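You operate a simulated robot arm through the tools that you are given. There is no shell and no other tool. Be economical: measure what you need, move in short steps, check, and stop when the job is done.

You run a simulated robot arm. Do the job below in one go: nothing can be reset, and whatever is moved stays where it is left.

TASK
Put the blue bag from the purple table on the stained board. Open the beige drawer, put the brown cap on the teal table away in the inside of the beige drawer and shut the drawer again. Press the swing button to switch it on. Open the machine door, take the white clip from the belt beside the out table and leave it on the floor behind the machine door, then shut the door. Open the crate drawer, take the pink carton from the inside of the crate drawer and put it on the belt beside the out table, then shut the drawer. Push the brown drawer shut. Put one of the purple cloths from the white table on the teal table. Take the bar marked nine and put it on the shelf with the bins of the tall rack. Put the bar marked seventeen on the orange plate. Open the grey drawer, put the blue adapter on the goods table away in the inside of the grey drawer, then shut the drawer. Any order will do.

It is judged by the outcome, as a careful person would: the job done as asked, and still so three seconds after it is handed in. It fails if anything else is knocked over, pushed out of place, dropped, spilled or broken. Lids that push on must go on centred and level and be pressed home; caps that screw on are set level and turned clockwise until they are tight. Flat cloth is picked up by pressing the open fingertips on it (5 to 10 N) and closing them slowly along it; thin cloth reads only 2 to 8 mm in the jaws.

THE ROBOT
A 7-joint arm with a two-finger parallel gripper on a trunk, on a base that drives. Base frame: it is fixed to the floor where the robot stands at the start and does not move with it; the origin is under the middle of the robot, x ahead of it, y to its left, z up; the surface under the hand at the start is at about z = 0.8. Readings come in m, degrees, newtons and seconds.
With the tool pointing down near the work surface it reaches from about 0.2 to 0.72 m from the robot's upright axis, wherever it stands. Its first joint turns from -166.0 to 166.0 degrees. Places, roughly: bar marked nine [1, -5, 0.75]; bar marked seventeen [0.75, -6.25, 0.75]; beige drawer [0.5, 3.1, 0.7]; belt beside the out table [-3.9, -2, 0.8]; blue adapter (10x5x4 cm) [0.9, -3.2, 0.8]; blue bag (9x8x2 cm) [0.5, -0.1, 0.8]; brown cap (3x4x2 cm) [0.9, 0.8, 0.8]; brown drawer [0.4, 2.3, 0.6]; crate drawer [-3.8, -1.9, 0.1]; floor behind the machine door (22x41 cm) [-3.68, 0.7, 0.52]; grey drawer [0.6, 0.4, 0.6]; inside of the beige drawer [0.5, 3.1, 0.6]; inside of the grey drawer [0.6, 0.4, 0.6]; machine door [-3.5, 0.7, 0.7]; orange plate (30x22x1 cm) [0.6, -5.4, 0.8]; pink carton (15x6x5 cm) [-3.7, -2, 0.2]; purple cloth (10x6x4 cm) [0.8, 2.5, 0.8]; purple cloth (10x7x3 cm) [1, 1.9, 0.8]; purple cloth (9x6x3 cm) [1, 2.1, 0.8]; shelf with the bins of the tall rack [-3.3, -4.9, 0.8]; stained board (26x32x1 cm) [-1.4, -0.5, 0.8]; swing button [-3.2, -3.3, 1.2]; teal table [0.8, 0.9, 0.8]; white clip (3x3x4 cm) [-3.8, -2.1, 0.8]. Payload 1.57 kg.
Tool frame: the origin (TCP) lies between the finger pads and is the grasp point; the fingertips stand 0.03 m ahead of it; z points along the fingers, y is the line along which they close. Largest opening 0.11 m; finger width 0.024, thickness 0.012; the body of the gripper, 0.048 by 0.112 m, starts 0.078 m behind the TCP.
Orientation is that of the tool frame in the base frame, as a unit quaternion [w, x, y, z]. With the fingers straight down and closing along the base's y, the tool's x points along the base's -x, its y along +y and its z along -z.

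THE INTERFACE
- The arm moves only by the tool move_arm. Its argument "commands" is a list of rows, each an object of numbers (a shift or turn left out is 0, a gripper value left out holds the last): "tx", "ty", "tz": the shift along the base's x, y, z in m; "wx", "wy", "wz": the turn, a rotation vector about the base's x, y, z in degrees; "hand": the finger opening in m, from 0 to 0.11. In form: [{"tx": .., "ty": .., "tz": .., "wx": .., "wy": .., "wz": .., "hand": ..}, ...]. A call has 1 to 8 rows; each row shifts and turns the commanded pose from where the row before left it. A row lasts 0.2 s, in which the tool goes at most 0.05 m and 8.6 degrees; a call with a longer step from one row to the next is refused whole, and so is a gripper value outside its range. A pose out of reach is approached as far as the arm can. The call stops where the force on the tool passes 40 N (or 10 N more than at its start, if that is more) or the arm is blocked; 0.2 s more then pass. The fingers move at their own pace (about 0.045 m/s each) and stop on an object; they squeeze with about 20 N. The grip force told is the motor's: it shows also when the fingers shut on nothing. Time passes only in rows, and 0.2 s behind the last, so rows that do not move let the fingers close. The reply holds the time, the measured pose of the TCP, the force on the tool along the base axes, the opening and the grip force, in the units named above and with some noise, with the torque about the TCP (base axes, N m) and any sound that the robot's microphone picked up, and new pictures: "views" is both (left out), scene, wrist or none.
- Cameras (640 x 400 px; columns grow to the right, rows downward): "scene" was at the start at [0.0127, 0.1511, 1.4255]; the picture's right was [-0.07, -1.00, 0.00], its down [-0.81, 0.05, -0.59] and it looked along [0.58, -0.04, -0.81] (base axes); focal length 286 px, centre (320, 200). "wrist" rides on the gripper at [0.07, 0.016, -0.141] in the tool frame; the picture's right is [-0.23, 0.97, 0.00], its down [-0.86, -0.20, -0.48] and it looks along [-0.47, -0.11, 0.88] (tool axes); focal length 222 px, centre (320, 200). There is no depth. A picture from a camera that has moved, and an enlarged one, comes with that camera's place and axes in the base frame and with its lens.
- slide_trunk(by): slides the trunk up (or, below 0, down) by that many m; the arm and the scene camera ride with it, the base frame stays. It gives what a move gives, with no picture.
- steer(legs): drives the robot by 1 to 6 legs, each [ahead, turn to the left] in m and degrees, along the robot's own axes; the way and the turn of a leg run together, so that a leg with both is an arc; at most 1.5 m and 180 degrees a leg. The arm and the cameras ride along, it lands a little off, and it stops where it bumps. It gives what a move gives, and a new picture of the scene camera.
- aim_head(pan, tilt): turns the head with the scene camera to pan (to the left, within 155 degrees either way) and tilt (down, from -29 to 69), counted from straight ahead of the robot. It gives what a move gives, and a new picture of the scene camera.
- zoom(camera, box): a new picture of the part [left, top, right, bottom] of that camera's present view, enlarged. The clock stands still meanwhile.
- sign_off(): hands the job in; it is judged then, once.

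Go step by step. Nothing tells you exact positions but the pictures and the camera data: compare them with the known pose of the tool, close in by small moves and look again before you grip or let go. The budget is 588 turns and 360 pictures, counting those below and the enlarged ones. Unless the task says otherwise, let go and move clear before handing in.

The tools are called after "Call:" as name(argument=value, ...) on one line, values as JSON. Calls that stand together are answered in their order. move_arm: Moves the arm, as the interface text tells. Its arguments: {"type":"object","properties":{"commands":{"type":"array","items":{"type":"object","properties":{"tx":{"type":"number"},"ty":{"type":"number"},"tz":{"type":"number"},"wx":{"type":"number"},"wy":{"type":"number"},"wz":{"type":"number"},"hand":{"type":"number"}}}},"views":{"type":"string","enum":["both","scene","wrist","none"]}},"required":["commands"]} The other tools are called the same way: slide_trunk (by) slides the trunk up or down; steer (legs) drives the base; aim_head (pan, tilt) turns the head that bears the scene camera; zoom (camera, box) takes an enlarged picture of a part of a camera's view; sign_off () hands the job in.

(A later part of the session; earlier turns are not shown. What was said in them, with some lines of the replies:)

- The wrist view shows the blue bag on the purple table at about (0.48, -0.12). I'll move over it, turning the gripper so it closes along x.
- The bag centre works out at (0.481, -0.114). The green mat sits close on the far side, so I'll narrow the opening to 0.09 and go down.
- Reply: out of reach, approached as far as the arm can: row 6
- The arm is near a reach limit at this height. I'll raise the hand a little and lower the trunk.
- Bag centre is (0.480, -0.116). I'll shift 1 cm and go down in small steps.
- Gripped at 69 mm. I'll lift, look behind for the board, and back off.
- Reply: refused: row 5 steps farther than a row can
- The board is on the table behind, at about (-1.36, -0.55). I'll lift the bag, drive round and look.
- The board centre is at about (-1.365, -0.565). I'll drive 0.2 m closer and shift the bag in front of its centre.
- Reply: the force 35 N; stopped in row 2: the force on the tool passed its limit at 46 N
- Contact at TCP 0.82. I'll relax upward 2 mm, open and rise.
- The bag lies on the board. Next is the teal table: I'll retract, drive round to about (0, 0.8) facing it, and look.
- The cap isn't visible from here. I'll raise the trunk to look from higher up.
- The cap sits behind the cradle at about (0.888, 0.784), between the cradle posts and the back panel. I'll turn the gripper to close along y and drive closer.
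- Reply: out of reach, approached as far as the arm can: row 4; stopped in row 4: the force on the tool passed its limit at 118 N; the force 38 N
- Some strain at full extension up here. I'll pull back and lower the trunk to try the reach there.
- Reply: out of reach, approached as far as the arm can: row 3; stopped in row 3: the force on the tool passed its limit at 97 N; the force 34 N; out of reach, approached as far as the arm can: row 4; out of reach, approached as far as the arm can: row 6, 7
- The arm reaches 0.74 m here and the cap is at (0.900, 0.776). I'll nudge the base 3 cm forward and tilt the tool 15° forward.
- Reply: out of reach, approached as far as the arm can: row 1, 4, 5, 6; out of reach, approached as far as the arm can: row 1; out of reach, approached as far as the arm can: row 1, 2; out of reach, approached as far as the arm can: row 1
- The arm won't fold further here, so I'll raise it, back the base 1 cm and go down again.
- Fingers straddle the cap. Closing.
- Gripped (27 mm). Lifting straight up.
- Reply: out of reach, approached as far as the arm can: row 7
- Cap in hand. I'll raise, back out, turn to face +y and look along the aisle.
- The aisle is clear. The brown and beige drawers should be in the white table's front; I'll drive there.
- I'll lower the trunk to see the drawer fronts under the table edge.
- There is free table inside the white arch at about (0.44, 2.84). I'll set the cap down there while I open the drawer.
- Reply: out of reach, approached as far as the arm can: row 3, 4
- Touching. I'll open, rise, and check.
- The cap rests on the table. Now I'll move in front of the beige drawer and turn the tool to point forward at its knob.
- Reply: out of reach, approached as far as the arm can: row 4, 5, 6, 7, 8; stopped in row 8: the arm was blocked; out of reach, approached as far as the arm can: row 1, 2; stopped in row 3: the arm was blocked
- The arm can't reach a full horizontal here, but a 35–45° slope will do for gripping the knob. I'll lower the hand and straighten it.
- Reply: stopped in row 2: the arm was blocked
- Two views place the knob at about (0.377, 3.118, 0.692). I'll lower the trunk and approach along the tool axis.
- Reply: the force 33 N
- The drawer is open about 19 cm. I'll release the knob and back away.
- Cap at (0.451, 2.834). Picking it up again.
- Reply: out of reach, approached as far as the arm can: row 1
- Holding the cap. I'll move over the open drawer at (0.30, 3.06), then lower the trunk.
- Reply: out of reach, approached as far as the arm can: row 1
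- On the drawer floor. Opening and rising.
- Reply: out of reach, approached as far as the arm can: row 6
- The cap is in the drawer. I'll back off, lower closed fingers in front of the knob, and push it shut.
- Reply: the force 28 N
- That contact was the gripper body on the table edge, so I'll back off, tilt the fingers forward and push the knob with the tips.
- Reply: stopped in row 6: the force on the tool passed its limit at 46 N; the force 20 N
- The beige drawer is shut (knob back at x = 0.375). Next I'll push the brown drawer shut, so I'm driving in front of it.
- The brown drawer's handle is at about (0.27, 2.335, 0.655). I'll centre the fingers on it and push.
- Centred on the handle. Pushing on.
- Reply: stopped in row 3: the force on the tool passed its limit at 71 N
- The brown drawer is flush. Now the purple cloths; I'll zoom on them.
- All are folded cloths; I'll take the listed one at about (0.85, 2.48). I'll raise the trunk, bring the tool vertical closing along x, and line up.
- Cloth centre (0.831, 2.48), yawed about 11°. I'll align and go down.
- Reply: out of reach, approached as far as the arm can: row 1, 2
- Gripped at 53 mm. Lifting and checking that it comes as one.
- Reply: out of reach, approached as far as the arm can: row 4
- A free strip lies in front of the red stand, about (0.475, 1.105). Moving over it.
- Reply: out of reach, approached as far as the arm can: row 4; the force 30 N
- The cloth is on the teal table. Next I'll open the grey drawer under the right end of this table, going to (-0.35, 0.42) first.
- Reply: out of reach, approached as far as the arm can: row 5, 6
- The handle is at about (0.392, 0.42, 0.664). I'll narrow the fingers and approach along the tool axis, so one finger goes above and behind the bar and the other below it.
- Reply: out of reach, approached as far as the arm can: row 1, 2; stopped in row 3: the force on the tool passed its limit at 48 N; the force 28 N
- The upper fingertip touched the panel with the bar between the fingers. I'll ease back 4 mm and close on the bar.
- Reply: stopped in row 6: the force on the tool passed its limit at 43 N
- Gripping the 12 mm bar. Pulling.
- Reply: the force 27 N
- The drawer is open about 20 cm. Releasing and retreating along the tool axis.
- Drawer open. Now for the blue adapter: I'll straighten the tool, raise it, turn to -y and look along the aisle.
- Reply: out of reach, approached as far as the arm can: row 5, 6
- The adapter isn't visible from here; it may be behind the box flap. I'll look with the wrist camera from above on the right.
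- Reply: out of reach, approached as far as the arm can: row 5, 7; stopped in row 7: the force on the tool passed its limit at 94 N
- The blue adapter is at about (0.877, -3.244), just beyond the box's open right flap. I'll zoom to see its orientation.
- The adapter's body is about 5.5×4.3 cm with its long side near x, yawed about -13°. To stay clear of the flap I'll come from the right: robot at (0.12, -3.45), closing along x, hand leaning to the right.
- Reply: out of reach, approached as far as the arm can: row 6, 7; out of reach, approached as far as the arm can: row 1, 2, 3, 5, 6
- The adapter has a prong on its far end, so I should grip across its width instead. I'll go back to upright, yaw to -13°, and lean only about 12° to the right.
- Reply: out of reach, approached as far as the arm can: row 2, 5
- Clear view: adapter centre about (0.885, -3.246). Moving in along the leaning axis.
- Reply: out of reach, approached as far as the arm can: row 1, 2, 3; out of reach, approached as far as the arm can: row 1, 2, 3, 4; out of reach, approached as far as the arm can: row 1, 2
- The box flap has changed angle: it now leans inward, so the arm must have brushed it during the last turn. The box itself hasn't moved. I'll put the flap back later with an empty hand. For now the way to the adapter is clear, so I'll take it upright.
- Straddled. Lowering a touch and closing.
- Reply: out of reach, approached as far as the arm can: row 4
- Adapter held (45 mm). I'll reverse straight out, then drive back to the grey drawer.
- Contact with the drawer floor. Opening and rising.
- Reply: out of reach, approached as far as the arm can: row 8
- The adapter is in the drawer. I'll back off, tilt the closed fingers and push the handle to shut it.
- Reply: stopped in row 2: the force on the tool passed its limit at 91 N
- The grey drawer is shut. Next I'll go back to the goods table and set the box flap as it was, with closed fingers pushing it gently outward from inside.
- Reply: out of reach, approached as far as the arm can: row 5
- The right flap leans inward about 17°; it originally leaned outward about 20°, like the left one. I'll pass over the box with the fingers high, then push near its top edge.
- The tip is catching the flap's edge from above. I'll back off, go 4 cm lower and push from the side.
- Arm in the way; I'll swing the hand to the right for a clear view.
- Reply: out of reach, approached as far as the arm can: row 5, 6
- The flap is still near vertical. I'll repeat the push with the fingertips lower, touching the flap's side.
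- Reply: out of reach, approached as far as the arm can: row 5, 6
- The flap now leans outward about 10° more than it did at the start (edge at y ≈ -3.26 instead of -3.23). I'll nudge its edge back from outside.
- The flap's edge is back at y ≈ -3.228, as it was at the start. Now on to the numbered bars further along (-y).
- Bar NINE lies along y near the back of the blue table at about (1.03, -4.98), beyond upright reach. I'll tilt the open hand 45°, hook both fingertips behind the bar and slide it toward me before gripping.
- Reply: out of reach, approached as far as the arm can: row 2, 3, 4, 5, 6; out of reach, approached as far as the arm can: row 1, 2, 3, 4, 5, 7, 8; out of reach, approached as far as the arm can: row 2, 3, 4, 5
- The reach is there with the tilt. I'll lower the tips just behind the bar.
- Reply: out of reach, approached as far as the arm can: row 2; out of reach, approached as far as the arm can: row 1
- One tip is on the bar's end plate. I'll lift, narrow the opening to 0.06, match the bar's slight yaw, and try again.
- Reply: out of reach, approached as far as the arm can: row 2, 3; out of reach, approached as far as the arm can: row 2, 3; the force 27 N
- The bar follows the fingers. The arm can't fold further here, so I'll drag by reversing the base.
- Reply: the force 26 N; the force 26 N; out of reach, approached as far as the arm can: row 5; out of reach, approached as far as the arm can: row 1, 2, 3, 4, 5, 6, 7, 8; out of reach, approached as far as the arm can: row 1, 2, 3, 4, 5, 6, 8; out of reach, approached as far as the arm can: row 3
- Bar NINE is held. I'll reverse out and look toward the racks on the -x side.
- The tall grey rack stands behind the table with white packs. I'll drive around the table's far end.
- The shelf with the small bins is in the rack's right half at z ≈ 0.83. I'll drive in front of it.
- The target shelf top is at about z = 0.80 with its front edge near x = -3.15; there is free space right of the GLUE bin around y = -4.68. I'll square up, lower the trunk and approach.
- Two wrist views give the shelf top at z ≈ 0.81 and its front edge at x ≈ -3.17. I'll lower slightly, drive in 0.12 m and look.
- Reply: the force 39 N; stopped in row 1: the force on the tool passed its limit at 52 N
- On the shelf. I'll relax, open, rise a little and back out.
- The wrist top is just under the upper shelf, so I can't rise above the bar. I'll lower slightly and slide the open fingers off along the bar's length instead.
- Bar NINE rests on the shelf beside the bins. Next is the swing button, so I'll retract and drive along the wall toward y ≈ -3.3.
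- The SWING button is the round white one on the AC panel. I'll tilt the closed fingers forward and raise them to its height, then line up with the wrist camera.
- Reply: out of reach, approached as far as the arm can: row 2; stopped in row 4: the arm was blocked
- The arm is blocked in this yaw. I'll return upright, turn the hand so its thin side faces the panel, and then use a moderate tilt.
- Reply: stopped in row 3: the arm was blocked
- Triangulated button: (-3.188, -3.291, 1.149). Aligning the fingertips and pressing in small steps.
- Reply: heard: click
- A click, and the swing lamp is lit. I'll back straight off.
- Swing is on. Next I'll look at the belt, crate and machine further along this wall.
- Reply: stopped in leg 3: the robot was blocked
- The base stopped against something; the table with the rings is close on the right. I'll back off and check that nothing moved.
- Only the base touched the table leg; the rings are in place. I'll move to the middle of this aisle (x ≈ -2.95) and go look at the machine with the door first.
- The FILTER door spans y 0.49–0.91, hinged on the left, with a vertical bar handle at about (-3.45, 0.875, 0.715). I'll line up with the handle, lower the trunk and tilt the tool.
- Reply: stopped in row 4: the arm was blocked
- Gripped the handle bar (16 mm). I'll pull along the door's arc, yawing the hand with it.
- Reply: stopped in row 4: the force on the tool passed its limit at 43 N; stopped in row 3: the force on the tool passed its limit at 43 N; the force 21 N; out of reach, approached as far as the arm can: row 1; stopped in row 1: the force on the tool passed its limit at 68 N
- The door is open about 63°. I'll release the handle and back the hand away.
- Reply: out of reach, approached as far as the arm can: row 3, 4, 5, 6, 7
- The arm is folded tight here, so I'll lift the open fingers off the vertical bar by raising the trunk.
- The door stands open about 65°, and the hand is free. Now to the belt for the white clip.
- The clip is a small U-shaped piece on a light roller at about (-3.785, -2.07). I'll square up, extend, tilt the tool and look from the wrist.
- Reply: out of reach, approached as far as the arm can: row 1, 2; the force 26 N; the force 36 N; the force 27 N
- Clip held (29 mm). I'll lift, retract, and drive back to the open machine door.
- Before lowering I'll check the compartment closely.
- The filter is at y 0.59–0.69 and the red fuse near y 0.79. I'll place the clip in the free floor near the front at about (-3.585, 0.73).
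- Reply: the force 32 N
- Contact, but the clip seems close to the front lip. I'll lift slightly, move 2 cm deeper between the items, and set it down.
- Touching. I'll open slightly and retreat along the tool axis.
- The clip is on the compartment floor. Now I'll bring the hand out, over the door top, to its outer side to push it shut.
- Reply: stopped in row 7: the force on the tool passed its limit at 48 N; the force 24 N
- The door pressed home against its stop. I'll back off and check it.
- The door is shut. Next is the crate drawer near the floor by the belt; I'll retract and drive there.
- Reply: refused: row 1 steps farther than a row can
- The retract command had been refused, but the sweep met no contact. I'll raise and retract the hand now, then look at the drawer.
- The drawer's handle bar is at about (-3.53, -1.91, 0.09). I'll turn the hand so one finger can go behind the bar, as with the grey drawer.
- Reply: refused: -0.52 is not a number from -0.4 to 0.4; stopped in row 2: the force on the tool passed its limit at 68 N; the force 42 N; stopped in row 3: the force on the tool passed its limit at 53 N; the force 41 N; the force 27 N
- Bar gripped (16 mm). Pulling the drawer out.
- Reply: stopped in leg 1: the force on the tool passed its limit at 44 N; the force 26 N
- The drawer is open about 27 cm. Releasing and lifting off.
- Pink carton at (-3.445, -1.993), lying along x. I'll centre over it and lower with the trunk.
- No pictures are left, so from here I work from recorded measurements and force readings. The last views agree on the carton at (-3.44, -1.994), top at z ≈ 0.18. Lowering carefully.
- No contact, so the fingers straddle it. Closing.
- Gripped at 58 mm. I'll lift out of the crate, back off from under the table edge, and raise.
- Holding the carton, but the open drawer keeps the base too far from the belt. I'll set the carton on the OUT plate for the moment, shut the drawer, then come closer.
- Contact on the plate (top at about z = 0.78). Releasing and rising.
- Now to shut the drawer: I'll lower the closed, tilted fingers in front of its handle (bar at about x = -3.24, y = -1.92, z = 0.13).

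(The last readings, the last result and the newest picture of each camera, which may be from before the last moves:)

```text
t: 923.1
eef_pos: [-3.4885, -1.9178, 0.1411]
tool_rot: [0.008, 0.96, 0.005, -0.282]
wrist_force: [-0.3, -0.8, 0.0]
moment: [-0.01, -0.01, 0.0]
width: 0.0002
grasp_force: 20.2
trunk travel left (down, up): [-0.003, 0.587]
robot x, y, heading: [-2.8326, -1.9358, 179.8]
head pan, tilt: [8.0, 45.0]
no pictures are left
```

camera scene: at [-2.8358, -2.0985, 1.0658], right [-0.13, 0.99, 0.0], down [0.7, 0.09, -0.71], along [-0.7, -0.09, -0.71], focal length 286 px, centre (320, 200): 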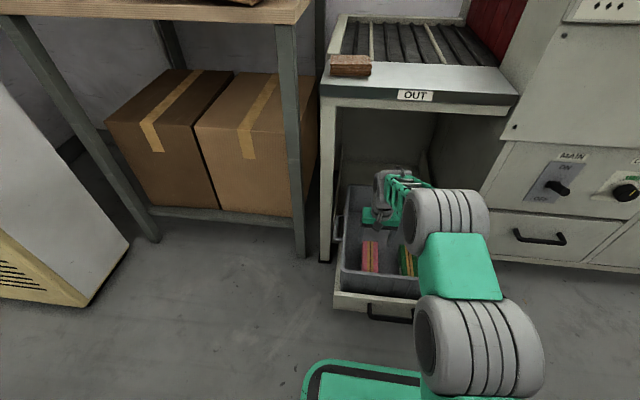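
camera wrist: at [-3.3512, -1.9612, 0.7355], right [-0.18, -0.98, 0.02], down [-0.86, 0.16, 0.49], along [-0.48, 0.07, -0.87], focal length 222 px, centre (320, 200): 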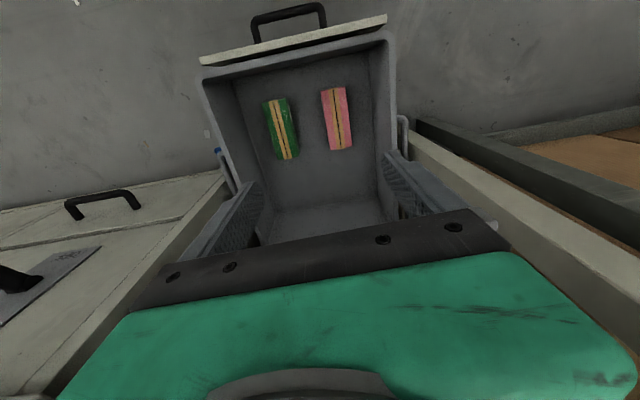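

Call:
move_arm(commands=[{"tx": -0.005}, {"tx": -0.005}, {"tx": -0.005}, {"tx": -0.005}, {"tx": 0}], views="none")

```text
t: 923.9
eef_pos: [-3.4924, -1.9175, 0.1313]
tool_rot: [0.008, 0.963, 0.005, -0.271]
wrist_force: [0.4, 0.5, -1.4]
moment: [0.0, -0.03, 0.0]
width: 0.0
grasp_force: 20.1
trunk travel left (down, up): [-0.003, 0.587]
robot x, y, heading: [-2.8343, -1.9342, 179.7]
head pan, tilt: [8.0, 45.0]
stopped in row 4: the force on the tool passed its limit at 44 N (the readings are from after the stop); the commanded pose is now the measured one
no pictures are left
```

The drawer met its stop, like the others. I'll retract, straighten the tool and raise it to fetch the carton from the plate.

Call:
move_arm(commands=[{"tx": 0.03}, {"tx": 0.045}, {"tx": 0.045}, {"tx": 0.04, "tz": 0.02}, {"tz": 0.04}, {"tz": 0.04}, {"tz": 0.04}, {"tz": 0.04}], views="none")

Call:
slide_trunk(by=0.4)

Call:
slide_trunk(by=0.15)

Call:
move_arm(commands=[{"wy": -8}, {"wy": -8}, {"wy": -8}, {"wy": -7.5}, {"hand": 0.09}, {"hand": 0.09}], views="none")

```text
t: 925.7
eef_pos: [-3.33, -1.9175, 0.3126]
tool_rot: [0.007, 0.963, 0.005, -0.271]
wrist_force: [-0.5, -0.2, -0.7]
moment: [0.04, 0.01, 0.03]
width: 0.0002
grasp_force: 20.0
trunk travel left (down, up): [-0.003, 0.587]
robot x, y, heading: [-2.8359, -1.932, 179.7]
head pan, tilt: [8.0, 45.0]
no pictures are left
```

```text
t: 929.5
eef_pos: [-3.3304, -1.9176, 0.7135]
tool_rot: [0.008, 0.962, 0.005, -0.271]
wrist_force: [-0.3, 0.2, 0.0]
moment: [0.04, 0.03, -0.01]
width: 0.0001
grasp_force: 19.8
trunk travel left (down, up): [-0.403, 0.187]
robot x, y, heading: [-2.8334, -1.9372, 179.6]
head pan, tilt: [8.0, 45.0]
```

```text
t: 931.3
eef_pos: [-3.3299, -1.9181, 0.8637]
tool_rot: [0.008, 0.962, 0.006, -0.271]
wrist_force: [-0.2, -0.5, 0.7]
moment: [0.0, 0.01, 0.02]
width: 0.0
grasp_force: 20.4
trunk travel left (down, up): [-0.553, 0.037]
robot x, y, heading: [-2.8329, -1.9315, 179.8]
head pan, tilt: [8.0, 45.0]
```

```text
t: 932.7
eef_pos: [-3.3308, -1.9176, 0.8646]
tool_rot: [0.008, 1.0, 0.003, 0.0]
wrist_force: [-0.5, -1.1, -0.3]
moment: [0.01, 0.05, 0.02]
width: 0.0501
grasp_force: 0.0
trunk travel left (down, up): [-0.553, 0.037]
robot x, y, heading: [-2.8368, -1.9336, 179.7]
head pan, tilt: [8.0, 45.0]
no pictures are left
```

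Call:
move_arm(commands=[{"tz": 0.04}, {"tz": 0.04}, {"ty": 0.014}], views="none")

Call:
steer(legs=[[0.25, 0]])

```text
t: 933.5
eef_pos: [-3.3291, -1.9017, 0.9445]
tool_rot: [0.009, 1.0, 0.003, -0.001]
wrist_force: [-0.2, 0.1, 0.0]
moment: [-0.01, -0.01, -0.01]
width: 0.0899
grasp_force: 0.2
trunk travel left (down, up): [-0.553, 0.037]
robot x, y, heading: [-2.8374, -1.9363, 179.5]
head pan, tilt: [8.0, 45.0]
no pictures are left
```

```text
t: 935.3
eef_pos: [-3.5766, -1.9004, 0.9435]
tool_rot: [0.009, 1.0, 0.003, 0.0]
wrist_force: [-0.6, 0.2, 0.4]
moment: [0.0, 0.0, 0.02]
width: 0.09
grasp_force: 0.0
trunk travel left (down, up): [-0.553, 0.037]
robot x, y, heading: [-3.0852, -1.9342, 179.4]
head pan, tilt: [8.0, 45.0]
```

Call:
move_arm(commands=[{"tx": 0.025, "ty": -0.005, "hand": 0.075}, {"hand": 0.075}], views="none")

Call:
slide_trunk(by=-0.1)

Call:
slide_trunk(by=-0.02)

Call:
slide_trunk(by=-0.008)

```text
t: 935.9
eef_pos: [-3.5505, -1.9043, 0.9457]
tool_rot: [0.009, 1.0, 0.002, 0.0]
wrist_force: [0.9, 0.7, 0.6]
moment: [0.01, 0.0, -0.03]
width: 0.075
grasp_force: 0.0
trunk travel left (down, up): [-0.553, 0.037]
robot x, y, heading: [-3.0822, -1.9311, 179.7]
head pan, tilt: [8.0, 45.0]
no pictures are left
```

```text
t: 937.2
eef_pos: [-3.5503, -1.9045, 0.8465]
tool_rot: [0.009, 1.0, 0.003, 0.0]
wrist_force: [0.6, -0.6, 0.0]
moment: [0.0, -0.01, 0.01]
width: 0.0749
grasp_force: 0.1
trunk travel left (down, up): [-0.453, 0.137]
robot x, y, heading: [-3.0858, -1.9301, 179.5]
head pan, tilt: [8.0, 45.0]
```

```text
t: 937.9
eef_pos: [-3.5498, -1.9044, 0.825]
tool_rot: [0.008, 1.0, 0.003, 0.0]
wrist_force: [-0.1, -0.4, -1.1]
moment: [0.02, 0.0, 0.0]
width: 0.075
grasp_force: 0.0
trunk travel left (down, up): [-0.433, 0.157]
robot x, y, heading: [-3.0878, -1.9313, 179.4]
head pan, tilt: [8.0, 45.0]
```

```text
t: 938.5
eef_pos: [-3.5511, -1.905, 0.8176]
tool_rot: [0.008, 1.0, 0.003, 0.001]
wrist_force: [0.3, -0.5, 0.2]
moment: [0.04, 0.03, -0.03]
width: 0.075
grasp_force: 0.1
trunk travel left (down, up): [-0.425, 0.165]
robot x, y, heading: [-3.0803, -1.9298, 179.3]
head pan, tilt: [8.0, 45.0]
```

Straddling without contact. Closing on the carton and lifting.

Call:
move_arm(commands=[{"hand": 0.055}, {"hand": 0.04}, {"hand": 0.03}, {"hand": 0.02}, {"hand": 0.02}], views="none")

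Call:
slide_trunk(by=0.12)

```text
t: 939.7
eef_pos: [-3.5504, -1.9052, 0.818]
tool_rot: [0.009, 1.0, 0.003, 0.0]
wrist_force: [0.1, 0.5, 1.2]
moment: [0.16, 0.02, -0.02]
width: 0.0576
grasp_force: 19.8
trunk travel left (down, up): [-0.425, 0.165]
robot x, y, heading: [-3.0841, -1.933, 179.4]
head pan, tilt: [8.0, 45.0]
no pictures are left
```

```text
t: 941.2
eef_pos: [-3.551, -1.9036, 0.9383]
tool_rot: [0.009, 1.0, 0.003, 0.0]
wrist_force: [0.3, -0.6, -1.8]
moment: [-0.04, -0.01, 0.0]
width: 0.0579
grasp_force: 19.8
trunk travel left (down, up): [-0.545, 0.045]
robot x, y, heading: [-3.083, -1.9345, 179.6]
head pan, tilt: [8.0, 45.0]
```

Call:
move_arm(commands=[{"tx": -0.0385, "ty": -0.0115}, {"tx": -0.0385, "ty": -0.0115}, {"tx": -0.0385, "ty": -0.0115}, {"tx": -0.0385, "ty": -0.0115}, {"tx": -0.0385, "ty": -0.0115}, {"tx": -0.0385, "ty": -0.0115}, {"tx": -0.0385, "ty": -0.0115}], views="none")

```text
t: 942.8
eef_pos: [-3.8219, -1.9844, 0.939]
tool_rot: [0.008, 1.0, 0.002, 0.001]
wrist_force: [0.2, -0.5, -0.4]
moment: [-0.02, 0.0, 0.0]
width: 0.0581
grasp_force: 19.6
trunk travel left (down, up): [-0.545, 0.045]
robot x, y, heading: [-3.0789, -1.9338, 179.5]
head pan, tilt: [8.0, 45.0]
no pictures are left
```

Call:
slide_trunk(by=-0.085)

Call:
slide_trunk(by=-0.012)

Call:
slide_trunk(by=-0.008)

Call:
slide_trunk(by=-0.006)

```text
t: 944.0
eef_pos: [-3.8196, -1.9854, 0.8534]
tool_rot: [0.008, 1.0, 0.002, 0.0]
wrist_force: [-0.1, 0.0, -2.9]
moment: [0.01, 0.03, -0.01]
width: 0.058
grasp_force: 19.4
trunk travel left (down, up): [-0.46, 0.13]
robot x, y, heading: [-3.0844, -1.9324, 179.4]
head pan, tilt: [8.0, 45.0]
```

```text
t: 944.6
eef_pos: [-3.8216, -1.9851, 0.8401]
tool_rot: [0.008, 1.0, 0.002, 0.0]
wrist_force: [0.2, 0.4, -0.4]
moment: [-0.01, 0.02, 0.0]
width: 0.0578
grasp_force: 20.0
trunk travel left (down, up): [-0.448, 0.142]
robot x, y, heading: [-3.0833, -1.9298, 179.4]
head pan, tilt: [8.0, 45.0]
```

```text
t: 945.2
eef_pos: [-3.8198, -1.9842, 0.8322]
tool_rot: [0.009, 1.0, 0.003, 0.0]
wrist_force: [-0.1, -0.4, -1.6]
moment: [0.0, -0.04, -0.01]
width: 0.0578
grasp_force: 20.2
trunk travel left (down, up): [-0.44, 0.15]
robot x, y, heading: [-3.0822, -1.932, 179.4]
head pan, tilt: [8.0, 45.0]
```

```text
t: 945.7
eef_pos: [-3.8219, -1.9844, 0.8272]
tool_rot: [0.009, 1.0, 0.002, 0.0]
wrist_force: [0.1, 0.6, -2.9]
moment: [-0.02, -0.01, 0.01]
width: 0.0575
grasp_force: 20.5
trunk travel left (down, up): [-0.434, 0.156]
robot x, y, heading: [-3.0813, -1.9311, 179.6]
head pan, tilt: [8.0, 45.0]
```

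Call:
slide_trunk(by=-0.006)

Call:
slide_trunk(by=-0.005)

Call:
slide_trunk(by=-0.005)

```text
t: 946.3
eef_pos: [-3.8217, -1.9845, 0.8228]
tool_rot: [0.008, 1.0, 0.002, -0.001]
wrist_force: [-0.5, -0.3, -2.5]
moment: [0.02, -0.04, -0.04]
width: 0.0579
grasp_force: 20.3
trunk travel left (down, up): [-0.428, 0.162]
robot x, y, heading: [-3.0838, -1.9293, 179.6]
head pan, tilt: [8.0, 45.0]
```

```text
t: 946.8
eef_pos: [-3.8212, -1.9846, 0.8177]
tool_rot: [0.009, 1.0, 0.003, -0.002]
wrist_force: [1.8, -0.7, 7.1]
moment: [0.26, -0.58, -0.01]
width: 0.058
grasp_force: 20.0
trunk travel left (down, up): [-0.423, 0.167]
robot x, y, heading: [-3.0831, -1.932, 179.4]
head pan, tilt: [8.0, 45.0]
```

```text
t: 947.3
eef_pos: [-3.8204, -1.9852, 0.8119]
tool_rot: [0.009, 1.0, 0.002, -0.002]
wrist_force: [-2.9, 0.2, 9.1]
moment: [0.32, 0.3, -0.02]
width: 0.0577
grasp_force: 20.1
trunk travel left (down, up): [-0.418, 0.172]
robot x, y, heading: [-3.0822, -1.9314, 179.6]
head pan, tilt: [8.0, 45.0]
```

The carton rests on the belt. Opening and rising.

Call:
move_arm(commands=[{"hand": 0.066}, {"hand": 0.072}, {"hand": 0.072}], views="none")

Call:
slide_trunk(by=0.15)

Call:
move_arm(commands=[{"tx": 0.045}, {"tx": 0.045}, {"tx": 0.045}, {"tx": 0.045}, {"tx": 0.045}, {"tx": 0.03}], views="none")

```text
t: 948.1
eef_pos: [-3.8208, -1.9843, 0.8114]
tool_rot: [0.009, 1.0, 0.003, 0.001]
wrist_force: [0.7, -3.6, 3.8]
moment: [0.07, -0.03, -0.05]
width: 0.0694
grasp_force: 0.1
trunk travel left (down, up): [-0.418, 0.172]
robot x, y, heading: [-3.0832, -1.9322, 179.5]
head pan, tilt: [8.0, 45.0]
no pictures are left
```

```text
t: 949.9
eef_pos: [-3.8211, -1.9846, 0.9608]
tool_rot: [0.009, 1.0, 0.002, 0.001]
wrist_force: [-0.2, -0.9, -0.3]
moment: [0.01, -0.01, 0.01]
width: 0.0721
grasp_force: 0.0
trunk travel left (down, up): [-0.568, 0.022]
robot x, y, heading: [-3.0848, -1.9328, 179.4]
head pan, tilt: [8.0, 45.0]
```

```text
t: 951.3
eef_pos: [-3.5642, -1.9824, 0.9617]
tool_rot: [0.008, 1.0, 0.002, 0.001]
wrist_force: [0.9, 0.6, -0.1]
moment: [0.02, 0.0, 0.01]
width: 0.0721
grasp_force: 0.1
trunk travel left (down, up): [-0.568, 0.022]
robot x, y, heading: [-3.0854, -1.9345, 179.7]
head pan, tilt: [8.0, 45.0]
no pictures are left
```

The carton is on the belt and the hand is clear. The last job is bar SEVENTEEN. From the recorded pictures, the bar whose length fits (about 25 cm) lies at about (0.85, -6.19) along y. I'll drive there by the known free paths, checking position on the way.

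Call:
steer(legs=[[-0.33, 0], [0, 90], [1.5, 0], [1.2, 0]])

```text
t: 970.5
eef_pos: [-2.5114, -5.1786, 0.9615]
tool_rot: [0.006, 0.681, 0.732, 0.007]
wrist_force: [-0.7, 0.4, 0.1]
moment: [0.01, 0.03, 0.01]
width: 0.072
grasp_force: 0.0
trunk travel left (down, up): [-0.568, 0.022]
robot x, y, heading: [-2.5932, -4.703, -86.7]
head pan, tilt: [8.0, 45.0]
```

Call:
steer(legs=[[1.13, -3.5], [0, 90], [1.5, 0], [0.7, 0]])

```text
t: 990.5
eef_pos: [0.1436, -5.6877, 0.9623]
tool_rot: [-0.001, -0.007, 1.0, 0.009]
wrist_force: [1.1, -0.3, 0.3]
moment: [0.01, -0.03, 0.01]
width: 0.0719
grasp_force: 0.1
trunk travel left (down, up): [-0.568, 0.022]
robot x, y, heading: [-0.3368, -5.7444, 0.0]
head pan, tilt: [8.0, 45.0]
```

Call:
move_arm(commands=[{"wz": -8.5, "tz": 0.03}, {"wz": -8.5, "tz": 0.03}, {"wz": -8.5}, {"wz": -8.5}, {"wz": -8.5}, {"wz": -8.5}, {"wz": -8.5}, {"wz": -8.5}], views="none")

Call:
move_arm(commands=[{"wz": -8.5}, {"wz": -8.5}, {"wz": -4.2, "hand": 0.065}, {"hand": 0.065}], views="none")

Call:
steer(legs=[[0, -28.2], [0.541, 0], [0, 28.2]])

```text
t: 992.2
eef_pos: [0.1437, -5.6867, 1.0208]
tool_rot: [0.004, 0.554, 0.833, 0.008]
wrist_force: [0.1, -0.8, 0.0]
moment: [0.01, 0.01, 0.01]
width: 0.0723
grasp_force: 0.1
trunk travel left (down, up): [-0.568, 0.022]
robot x, y, heading: [-0.3372, -5.7435, 0.2]
head pan, tilt: [8.0, 45.0]
no pictures are left
```

```text
t: 993.2
eef_pos: [0.1437, -5.6862, 1.0225]
tool_rot: [0.006, 0.697, 0.717, 0.007]
wrist_force: [-0.2, -0.7, -0.5]
moment: [0.0, 0.0, 0.0]
width: 0.0649
grasp_force: 0.1
trunk travel left (down, up): [-0.568, 0.022]
robot x, y, heading: [-0.3367, -5.7415, 0.2]
head pan, tilt: [8.0, 45.0]
no pictures are left
```

```text
t: 999.2
eef_pos: [0.6195, -5.9447, 1.0223]
tool_rot: [0.006, 0.697, 0.717, 0.007]
wrist_force: [-0.5, 0.7, 0.6]
moment: [0.0, 0.02, 0.02]
width: 0.0652
grasp_force: 0.0
trunk travel left (down, up): [-0.568, 0.022]
robot x, y, heading: [0.1399, -5.9975, 0.1]
head pan, tilt: [8.0, 45.0]
```

Call:
move_arm(commands=[{"tx": 0.033, "ty": -0.035}, {"tx": 0.033, "ty": -0.035}, {"tx": 0.033, "ty": -0.035}, {"tx": 0.033, "ty": -0.035}, {"tx": 0.033, "ty": -0.035}, {"tx": 0.033, "ty": -0.035}, {"tx": 0.034, "ty": -0.035}], views="none")

```text
t: 1000.8
eef_pos: [0.8526, -6.1893, 1.0175]
tool_rot: [0.002, 0.698, 0.716, 0.005]
wrist_force: [0.3, -0.9, -1.5]
moment: [0.01, 0.07, 0.0]
width: 0.0649
grasp_force: 0.1
trunk travel left (down, up): [-0.568, 0.022]
robot x, y, heading: [0.1372, -5.9981, 0.1]
head pan, tilt: [8.0, 45.0]
no pictures are left
```

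Call:
move_arm(commands=[{"tz": -0.04}, {"tz": -0.04}, {"tz": -0.035}, {"tz": 0}], views="none")

Call:
move_arm(commands=[{"tz": -0.008}, {"tz": -0.005}, {"tz": 0}], views="none")

```text
t: 1001.8
eef_pos: [0.8528, -6.1901, 0.9073]
tool_rot: [0.006, 0.698, 0.716, 0.006]
wrist_force: [0.1, -0.1, -1.0]
moment: [0.03, 0.01, -0.01]
width: 0.065
grasp_force: 0.0
trunk travel left (down, up): [-0.568, 0.022]
robot x, y, heading: [0.139, -6.0025, -0.0]
head pan, tilt: [8.0, 45.0]
no pictures are left
```

```text
t: 1002.6
eef_pos: [0.8519, -6.1894, 0.8955]
tool_rot: [0.006, 0.697, 0.717, 0.006]
wrist_force: [0.5, -0.4, 1.0]
moment: [0.01, 0.01, -0.04]
width: 0.065
grasp_force: 0.0
trunk travel left (down, up): [-0.568, 0.022]
robot x, y, heading: [0.1378, -6.0002, -0.1]
head pan, tilt: [8.0, 45.0]
no pictures are left
```

Call:
move_arm(commands=[{"tz": -0.005}, {"tz": -0.004}, {"tz": 0}], views="none")

Call:
move_arm(commands=[{"tz": -0.004}, {"tz": 0}], views="none")

Call:
move_arm(commands=[{"tz": -0.004}, {"tz": 0}], views="none")

```text
t: 1003.4
eef_pos: [0.8529, -6.1889, 0.8855]
tool_rot: [0.006, 0.697, 0.717, 0.006]
wrist_force: [-0.2, -0.3, 0.4]
moment: [0.02, 0.0, 0.03]
width: 0.065
grasp_force: 0.0
trunk travel left (down, up): [-0.568, 0.022]
robot x, y, heading: [0.1348, -5.9988, -0.2]
head pan, tilt: [8.0, 45.0]
no pictures are left
```

```text
t: 1004.0
eef_pos: [0.8528, -6.1901, 0.8821]
tool_rot: [0.006, 0.697, 0.717, 0.006]
wrist_force: [-0.4, 0.3, 0.0]
moment: [0.01, 0.04, -0.01]
width: 0.065
grasp_force: 0.1
trunk travel left (down, up): [-0.568, 0.022]
robot x, y, heading: [0.1389, -5.999, 0.1]
head pan, tilt: [8.0, 45.0]
no pictures are left
```

```text
t: 1004.6
eef_pos: [0.8531, -6.1893, 0.8773]
tool_rot: [0.006, 0.697, 0.717, 0.007]
wrist_force: [0.0, -1.1, 0.1]
moment: [-0.03, 0.02, -0.03]
width: 0.0652
grasp_force: 0.1
trunk travel left (down, up): [-0.568, 0.022]
robot x, y, heading: [0.1378, -5.9975, 0.0]
head pan, tilt: [8.0, 45.0]
no pictures are left
```

Call:
move_arm(commands=[{"tz": -0.004}, {"tz": 0}], views="none")

Call:
move_arm(commands=[{"tz": -0.004}, {"tz": 0}], views="none")

Call:
move_arm(commands=[{"tz": -0.004}, {"tz": 0}], views="none")

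```text
t: 1005.2
eef_pos: [0.8527, -6.1894, 0.8731]
tool_rot: [0.006, 0.697, 0.717, 0.007]
wrist_force: [0.2, 0.4, -0.2]
moment: [-0.02, 0.0, -0.04]
width: 0.0653
grasp_force: 0.0
trunk travel left (down, up): [-0.568, 0.022]
robot x, y, heading: [0.1365, -5.9953, 0.0]
head pan, tilt: [8.0, 45.0]
no pictures are left
```

```text
t: 1005.8
eef_pos: [0.854, -6.1908, 0.8687]
tool_rot: [0.006, 0.697, 0.717, 0.006]
wrist_force: [0.1, -0.7, -0.6]
moment: [0.01, 0.0, -0.04]
width: 0.0652
grasp_force: 0.0
trunk travel left (down, up): [-0.568, 0.022]
robot x, y, heading: [0.1397, -5.9985, 0.1]
head pan, tilt: [8.0, 45.0]
no pictures are left
```

```text
t: 1006.4
eef_pos: [0.8514, -6.1888, 0.8643]
tool_rot: [0.006, 0.697, 0.717, 0.006]
wrist_force: [0.6, 0.8, -0.3]
moment: [0.02, 0.02, 0.01]
width: 0.065
grasp_force: 0.1
trunk travel left (down, up): [-0.568, 0.022]
robot x, y, heading: [0.1393, -5.9973, -0.2]
head pan, tilt: [8.0, 45.0]
no pictures are left
```

Call:
move_arm(commands=[{"tz": -0.004}, {"tz": -0.003}, {"tz": 0}], views="none")

Call:
move_arm(commands=[{"tz": -0.004}, {"tz": -0.003}, {"tz": 0}], views="none")

```text
t: 1007.2
eef_pos: [0.8516, -6.1892, 0.8569]
tool_rot: [0.006, 0.697, 0.717, 0.006]
wrist_force: [0.6, -0.5, -0.4]
moment: [-0.03, -0.03, -0.03]
width: 0.0649
grasp_force: 0.1
trunk travel left (down, up): [-0.568, 0.022]
robot x, y, heading: [0.1384, -5.995, 0.0]
head pan, tilt: [8.0, 45.0]
no pictures are left
```

```text
t: 1008.0
eef_pos: [0.8529, -6.188, 0.8498]
tool_rot: [0.007, 0.697, 0.717, 0.006]
wrist_force: [-0.6, 0.0, 0.7]
moment: [0.03, 0.0, 0.01]
width: 0.0647
grasp_force: 0.1
trunk travel left (down, up): [-0.568, 0.022]
robot x, y, heading: [0.1362, -5.9986, -0.1]
head pan, tilt: [8.0, 45.0]
no pictures are left
```

Call:
move_arm(commands=[{"tz": -0.004}, {"tz": -0.004}, {"tz": 0}], views="none")

Call:
move_arm(commands=[{"hand": 0.05}, {"hand": 0.04}, {"hand": 0.03}, {"hand": 0.02}], views="none")

```text
t: 1008.8
eef_pos: [0.8533, -6.1896, 0.8407]
tool_rot: [0.005, 0.698, 0.716, 0.007]
wrist_force: [-0.5, 0.0, 0.1]
moment: [0.01, 0.01, 0.02]
width: 0.0649
grasp_force: 0.1
trunk travel left (down, up): [-0.568, 0.022]
robot x, y, heading: [0.1368, -6.0008, 0.0]
head pan, tilt: [8.0, 45.0]
no pictures are left
```

```text
t: 1009.8
eef_pos: [0.8512, -6.1886, 0.8421]
tool_rot: [0.005, 0.698, 0.716, 0.006]
wrist_force: [-1.1, 0.2, 0.9]
moment: [0.0, 0.08, -0.09]
width: 0.0304
grasp_force: 20.0
trunk travel left (down, up): [-0.568, 0.022]
robot x, y, heading: [0.1377, -5.9983, -0.1]
head pan, tilt: [8.0, 45.0]
no pictures are left
```

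A 30 mm bar is gripped exactly where expected. Lifting it and reading the load.

Call:
move_arm(commands=[{"tz": 0.02}, {"tz": 0.04}, {"tz": 0.04}, {"tz": 0.04}, {"tz": 0.03}, {"tz": 0}], views="none")

Call:
move_arm(commands=[{"tx": -0.02}, {"tz": 0}, {"tz": 0}], views="none")

```text
t: 1011.2
eef_pos: [0.8533, -6.1897, 1.0157]
tool_rot: [0.007, 0.698, 0.716, 0.007]
wrist_force: [0.3, -0.2, -0.5]
moment: [0.0, 0.03, -0.01]
width: 0.0302
grasp_force: 19.7
trunk travel left (down, up): [-0.568, 0.022]
robot x, y, heading: [0.1417, -5.994, 0.2]
head pan, tilt: [8.0, 45.0]
no pictures are left
```

```text
t: 1012.0
eef_pos: [0.8334, -6.1867, 1.0167]
tool_rot: [0.007, 0.697, 0.717, 0.006]
wrist_force: [0.3, 0.2, -2.5]
moment: [0.01, 0.01, 0.0]
width: 0.0301
grasp_force: 20.2
trunk travel left (down, up): [-0.568, 0.022]
robot x, y, heading: [0.1395, -5.9965, -0.0]
head pan, tilt: [8.0, 45.0]
no pictures are left
```

Balanced in the grip (no moment), so I hold it near its centre. Now to the orange plate, centre about (0.64, -5.46): I'll retract, back out, shift along y and come in.

Call:
move_arm(commands=[{"tx": -0.03, "ty": 0.03}, {"tx": -0.03, "ty": 0.03}, {"tx": -0.03, "ty": 0.03}, {"tx": -0.03, "ty": 0.03}, {"tx": -0.03, "ty": 0.03}, {"tx": -0.03, "ty": 0.03}], views="none")

Call:
steer(legs=[[-0.45, 0], [0, 90], [0.53, 0], [0, -90]])

```text
t: 1013.4
eef_pos: [0.6489, -6.0071, 1.0126]
tool_rot: [0.006, 0.698, 0.716, 0.006]
wrist_force: [-0.5, 0.4, -0.7]
moment: [-0.04, -0.01, 0.0]
width: 0.0303
grasp_force: 19.9
trunk travel left (down, up): [-0.568, 0.022]
robot x, y, heading: [0.1394, -5.9991, 0.1]
head pan, tilt: [8.0, 45.0]
no pictures are left
```

```text
t: 1026.6
eef_pos: [0.1876, -5.4866, 1.0123]
tool_rot: [0.007, 0.705, 0.709, 0.006]
wrist_force: [0.0, -0.2, -0.3]
moment: [-0.01, 0.04, 0.01]
width: 0.03
grasp_force: 19.8
trunk travel left (down, up): [-0.568, 0.022]
robot x, y, heading: [-0.3226, -5.4643, -1.4]
head pan, tilt: [8.0, 45.0]
```

Call:
steer(legs=[[0.42, 1.4]])

```text
t: 1029.1
eef_pos: [0.5995, -5.475, 1.012]
tool_rot: [0.006, 0.696, 0.718, 0.006]
wrist_force: [-0.2, 0.0, -0.2]
moment: [0.0, 0.02, 0.03]
width: 0.0304
grasp_force: 20.0
trunk travel left (down, up): [-0.568, 0.022]
robot x, y, heading: [0.085, -5.4691, 0.4]
head pan, tilt: [8.0, 45.0]
```

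Call:
move_arm(commands=[{"tx": 0.04, "ty": 0.016, "wz": -1.8}, {"tz": 0}], views="none")

Call:
slide_trunk(by=-0.13)

Call:
slide_trunk(by=-0.012)

Call:
slide_trunk(by=-0.008)

```text
t: 1029.7
eef_pos: [0.6391, -5.459, 1.0141]
tool_rot: [0.006, 0.706, 0.708, 0.007]
wrist_force: [0.3, 1.3, -1.6]
moment: [-0.03, 0.02, 0.01]
width: 0.0304
grasp_force: 20.0
trunk travel left (down, up): [-0.568, 0.022]
robot x, y, heading: [0.0873, -5.4661, 0.3]
head pan, tilt: [8.0, 45.0]
no pictures are left
```

```text
t: 1031.3
eef_pos: [0.6395, -5.4599, 0.8848]
tool_rot: [0.006, 0.707, 0.708, 0.007]
wrist_force: [0.2, -0.4, -1.0]
moment: [-0.04, 0.01, 0.01]
width: 0.0303
grasp_force: 20.1
trunk travel left (down, up): [-0.438, 0.152]
robot x, y, heading: [0.0879, -5.4677, 0.2]
head pan, tilt: [8.0, 45.0]
```

```text
t: 1031.9
eef_pos: [0.6406, -5.4606, 0.8714]
tool_rot: [0.007, 0.706, 0.708, 0.005]
wrist_force: [0.5, 0.4, -1.4]
moment: [-0.02, -0.02, 0.03]
width: 0.0302
grasp_force: 19.9
trunk travel left (down, up): [-0.426, 0.164]
robot x, y, heading: [0.0867, -5.468, 0.4]
head pan, tilt: [8.0, 45.0]
```

```text
t: 1032.5
eef_pos: [0.6386, -5.4606, 0.864]
tool_rot: [0.006, 0.706, 0.708, 0.007]
wrist_force: [-0.3, -0.4, -1.6]
moment: [-0.01, 0.01, 0.01]
width: 0.0304
grasp_force: 20.3
trunk travel left (down, up): [-0.418, 0.172]
robot x, y, heading: [0.0879, -5.4721, 0.3]
head pan, tilt: [8.0, 45.0]
```

Call:
slide_trunk(by=-0.005)

Call:
slide_trunk(by=-0.005)

Call:
slide_trunk(by=-0.005)

```text
t: 1033.0
eef_pos: [0.6394, -5.4609, 0.8596]
tool_rot: [0.006, 0.706, 0.708, 0.007]
wrist_force: [-0.8, -0.3, 1.4]
moment: [0.1, 0.03, 0.03]
width: 0.0304
grasp_force: 19.8
trunk travel left (down, up): [-0.413, 0.177]
robot x, y, heading: [0.0901, -5.4665, 0.1]
head pan, tilt: [8.0, 45.0]
```

```text
t: 1033.5
eef_pos: [0.6388, -5.4609, 0.8569]
tool_rot: [0.008, 0.707, 0.707, 0.008]
wrist_force: [0.3, -0.1, 18.0]
moment: [0.01, 0.2, -0.01]
width: 0.0306
grasp_force: 19.7
trunk travel left (down, up): [-0.408, 0.182]
robot x, y, heading: [0.0894, -5.4683, 0.3]
head pan, tilt: [8.0, 45.0]
```

```text
t: 1034.1
eef_pos: [0.6387, -5.4608, 0.851]
tool_rot: [0.007, 0.707, 0.707, 0.007]
wrist_force: [-0.4, 0.1, 17.4]
moment: [0.0, 0.27, -0.04]
width: 0.0307
grasp_force: 19.4
trunk travel left (down, up): [-0.403, 0.187]
robot x, y, heading: [0.0869, -5.4683, 0.2]
head pan, tilt: [8.0, 45.0]
```

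Level contact at the plate's height. Releasing and rising clear.

Call:
move_arm(commands=[{"tz": 0.002}, {"hand": 0.045}, {"hand": 0.05}, {"hand": 0.05}], views="none")

Call:
slide_trunk(by=0.17)

Call:
steer(legs=[[-0.45, 0]])

```text
t: 1035.1
eef_pos: [0.6381, -5.4591, 0.8503]
tool_rot: [0.005, 0.706, 0.708, 0.005]
wrist_force: [5.7, 0.1, 7.7]
moment: [-0.03, 0.03, 0.01]
width: 0.0449
grasp_force: 0.1
trunk travel left (down, up): [-0.403, 0.187]
robot x, y, heading: [0.0882, -5.4741, 0.6]
head pan, tilt: [8.0, 45.0]
no pictures are left
```

```text
t: 1037.0
eef_pos: [0.6381, -5.4597, 1.0198]
tool_rot: [0.006, 0.706, 0.708, 0.007]
wrist_force: [0.7, -0.9, -0.8]
moment: [-0.03, 0.0, 0.06]
width: 0.05
grasp_force: 0.0
trunk travel left (down, up): [-0.573, 0.017]
robot x, y, heading: [0.087, -5.4707, 0.5]
head pan, tilt: [8.0, 45.0]
```

```text
t: 1039.7
eef_pos: [0.1975, -5.4619, 1.0203]
tool_rot: [0.006, 0.706, 0.708, 0.006]
wrist_force: [0.2, 0.0, 0.5]
moment: [0.06, 0.0, -0.01]
width: 0.0501
grasp_force: 0.0
trunk travel left (down, up): [-0.573, 0.017]
robot x, y, heading: [-0.3528, -5.4682, 0.4]
head pan, tilt: [8.0, 45.0]
```

All the listed actions are carried out, and the robot stands clear with its hand empty. I'm handing the job in.

Call:
sign_off()

```text
The job is handed in.
```

I carried out every step and handed the job in, but I ran out of pictures before the end. The last part was done from earlier measurements and force readings, so it is not checked by eye.

**Checked in pictures:**
- The blue bag is on the stained board.
- The brown cap is in the beige drawer, and the drawer is shut.
- The brown drawer is pushed shut.
- One purple cloth from the white table is on the teal table.
- The blue adapter is in the grey drawer, and the drawer is shut.
- The bar marked nine is on the rack shelf with the ROLLS and GLUE bins. A higher shelf also has bins; I chose the one at the height you gave.
- The swing lamp is lit.
- The white clip is on the floor behind the machine door, and the door is shut.

**Done without pictures:**
- **Pink carton:** it went onto the belt, and I felt it touch down.
- **Crate drawer:** I pushed it until it met a firm stop.
- **Bar marked seventeen:** I never read its label. I picked the bar whose length and position fitted best, so it could be the wrong one. It was set down level on the orange plate.

**Bumped along the way:**
- The arm brushed a flap on the ADAPTERS box on the goods table. I pushed it back to the angle it had at the start.
- The robot base touched a leg of the ring table; nothing on the table appeared to move.
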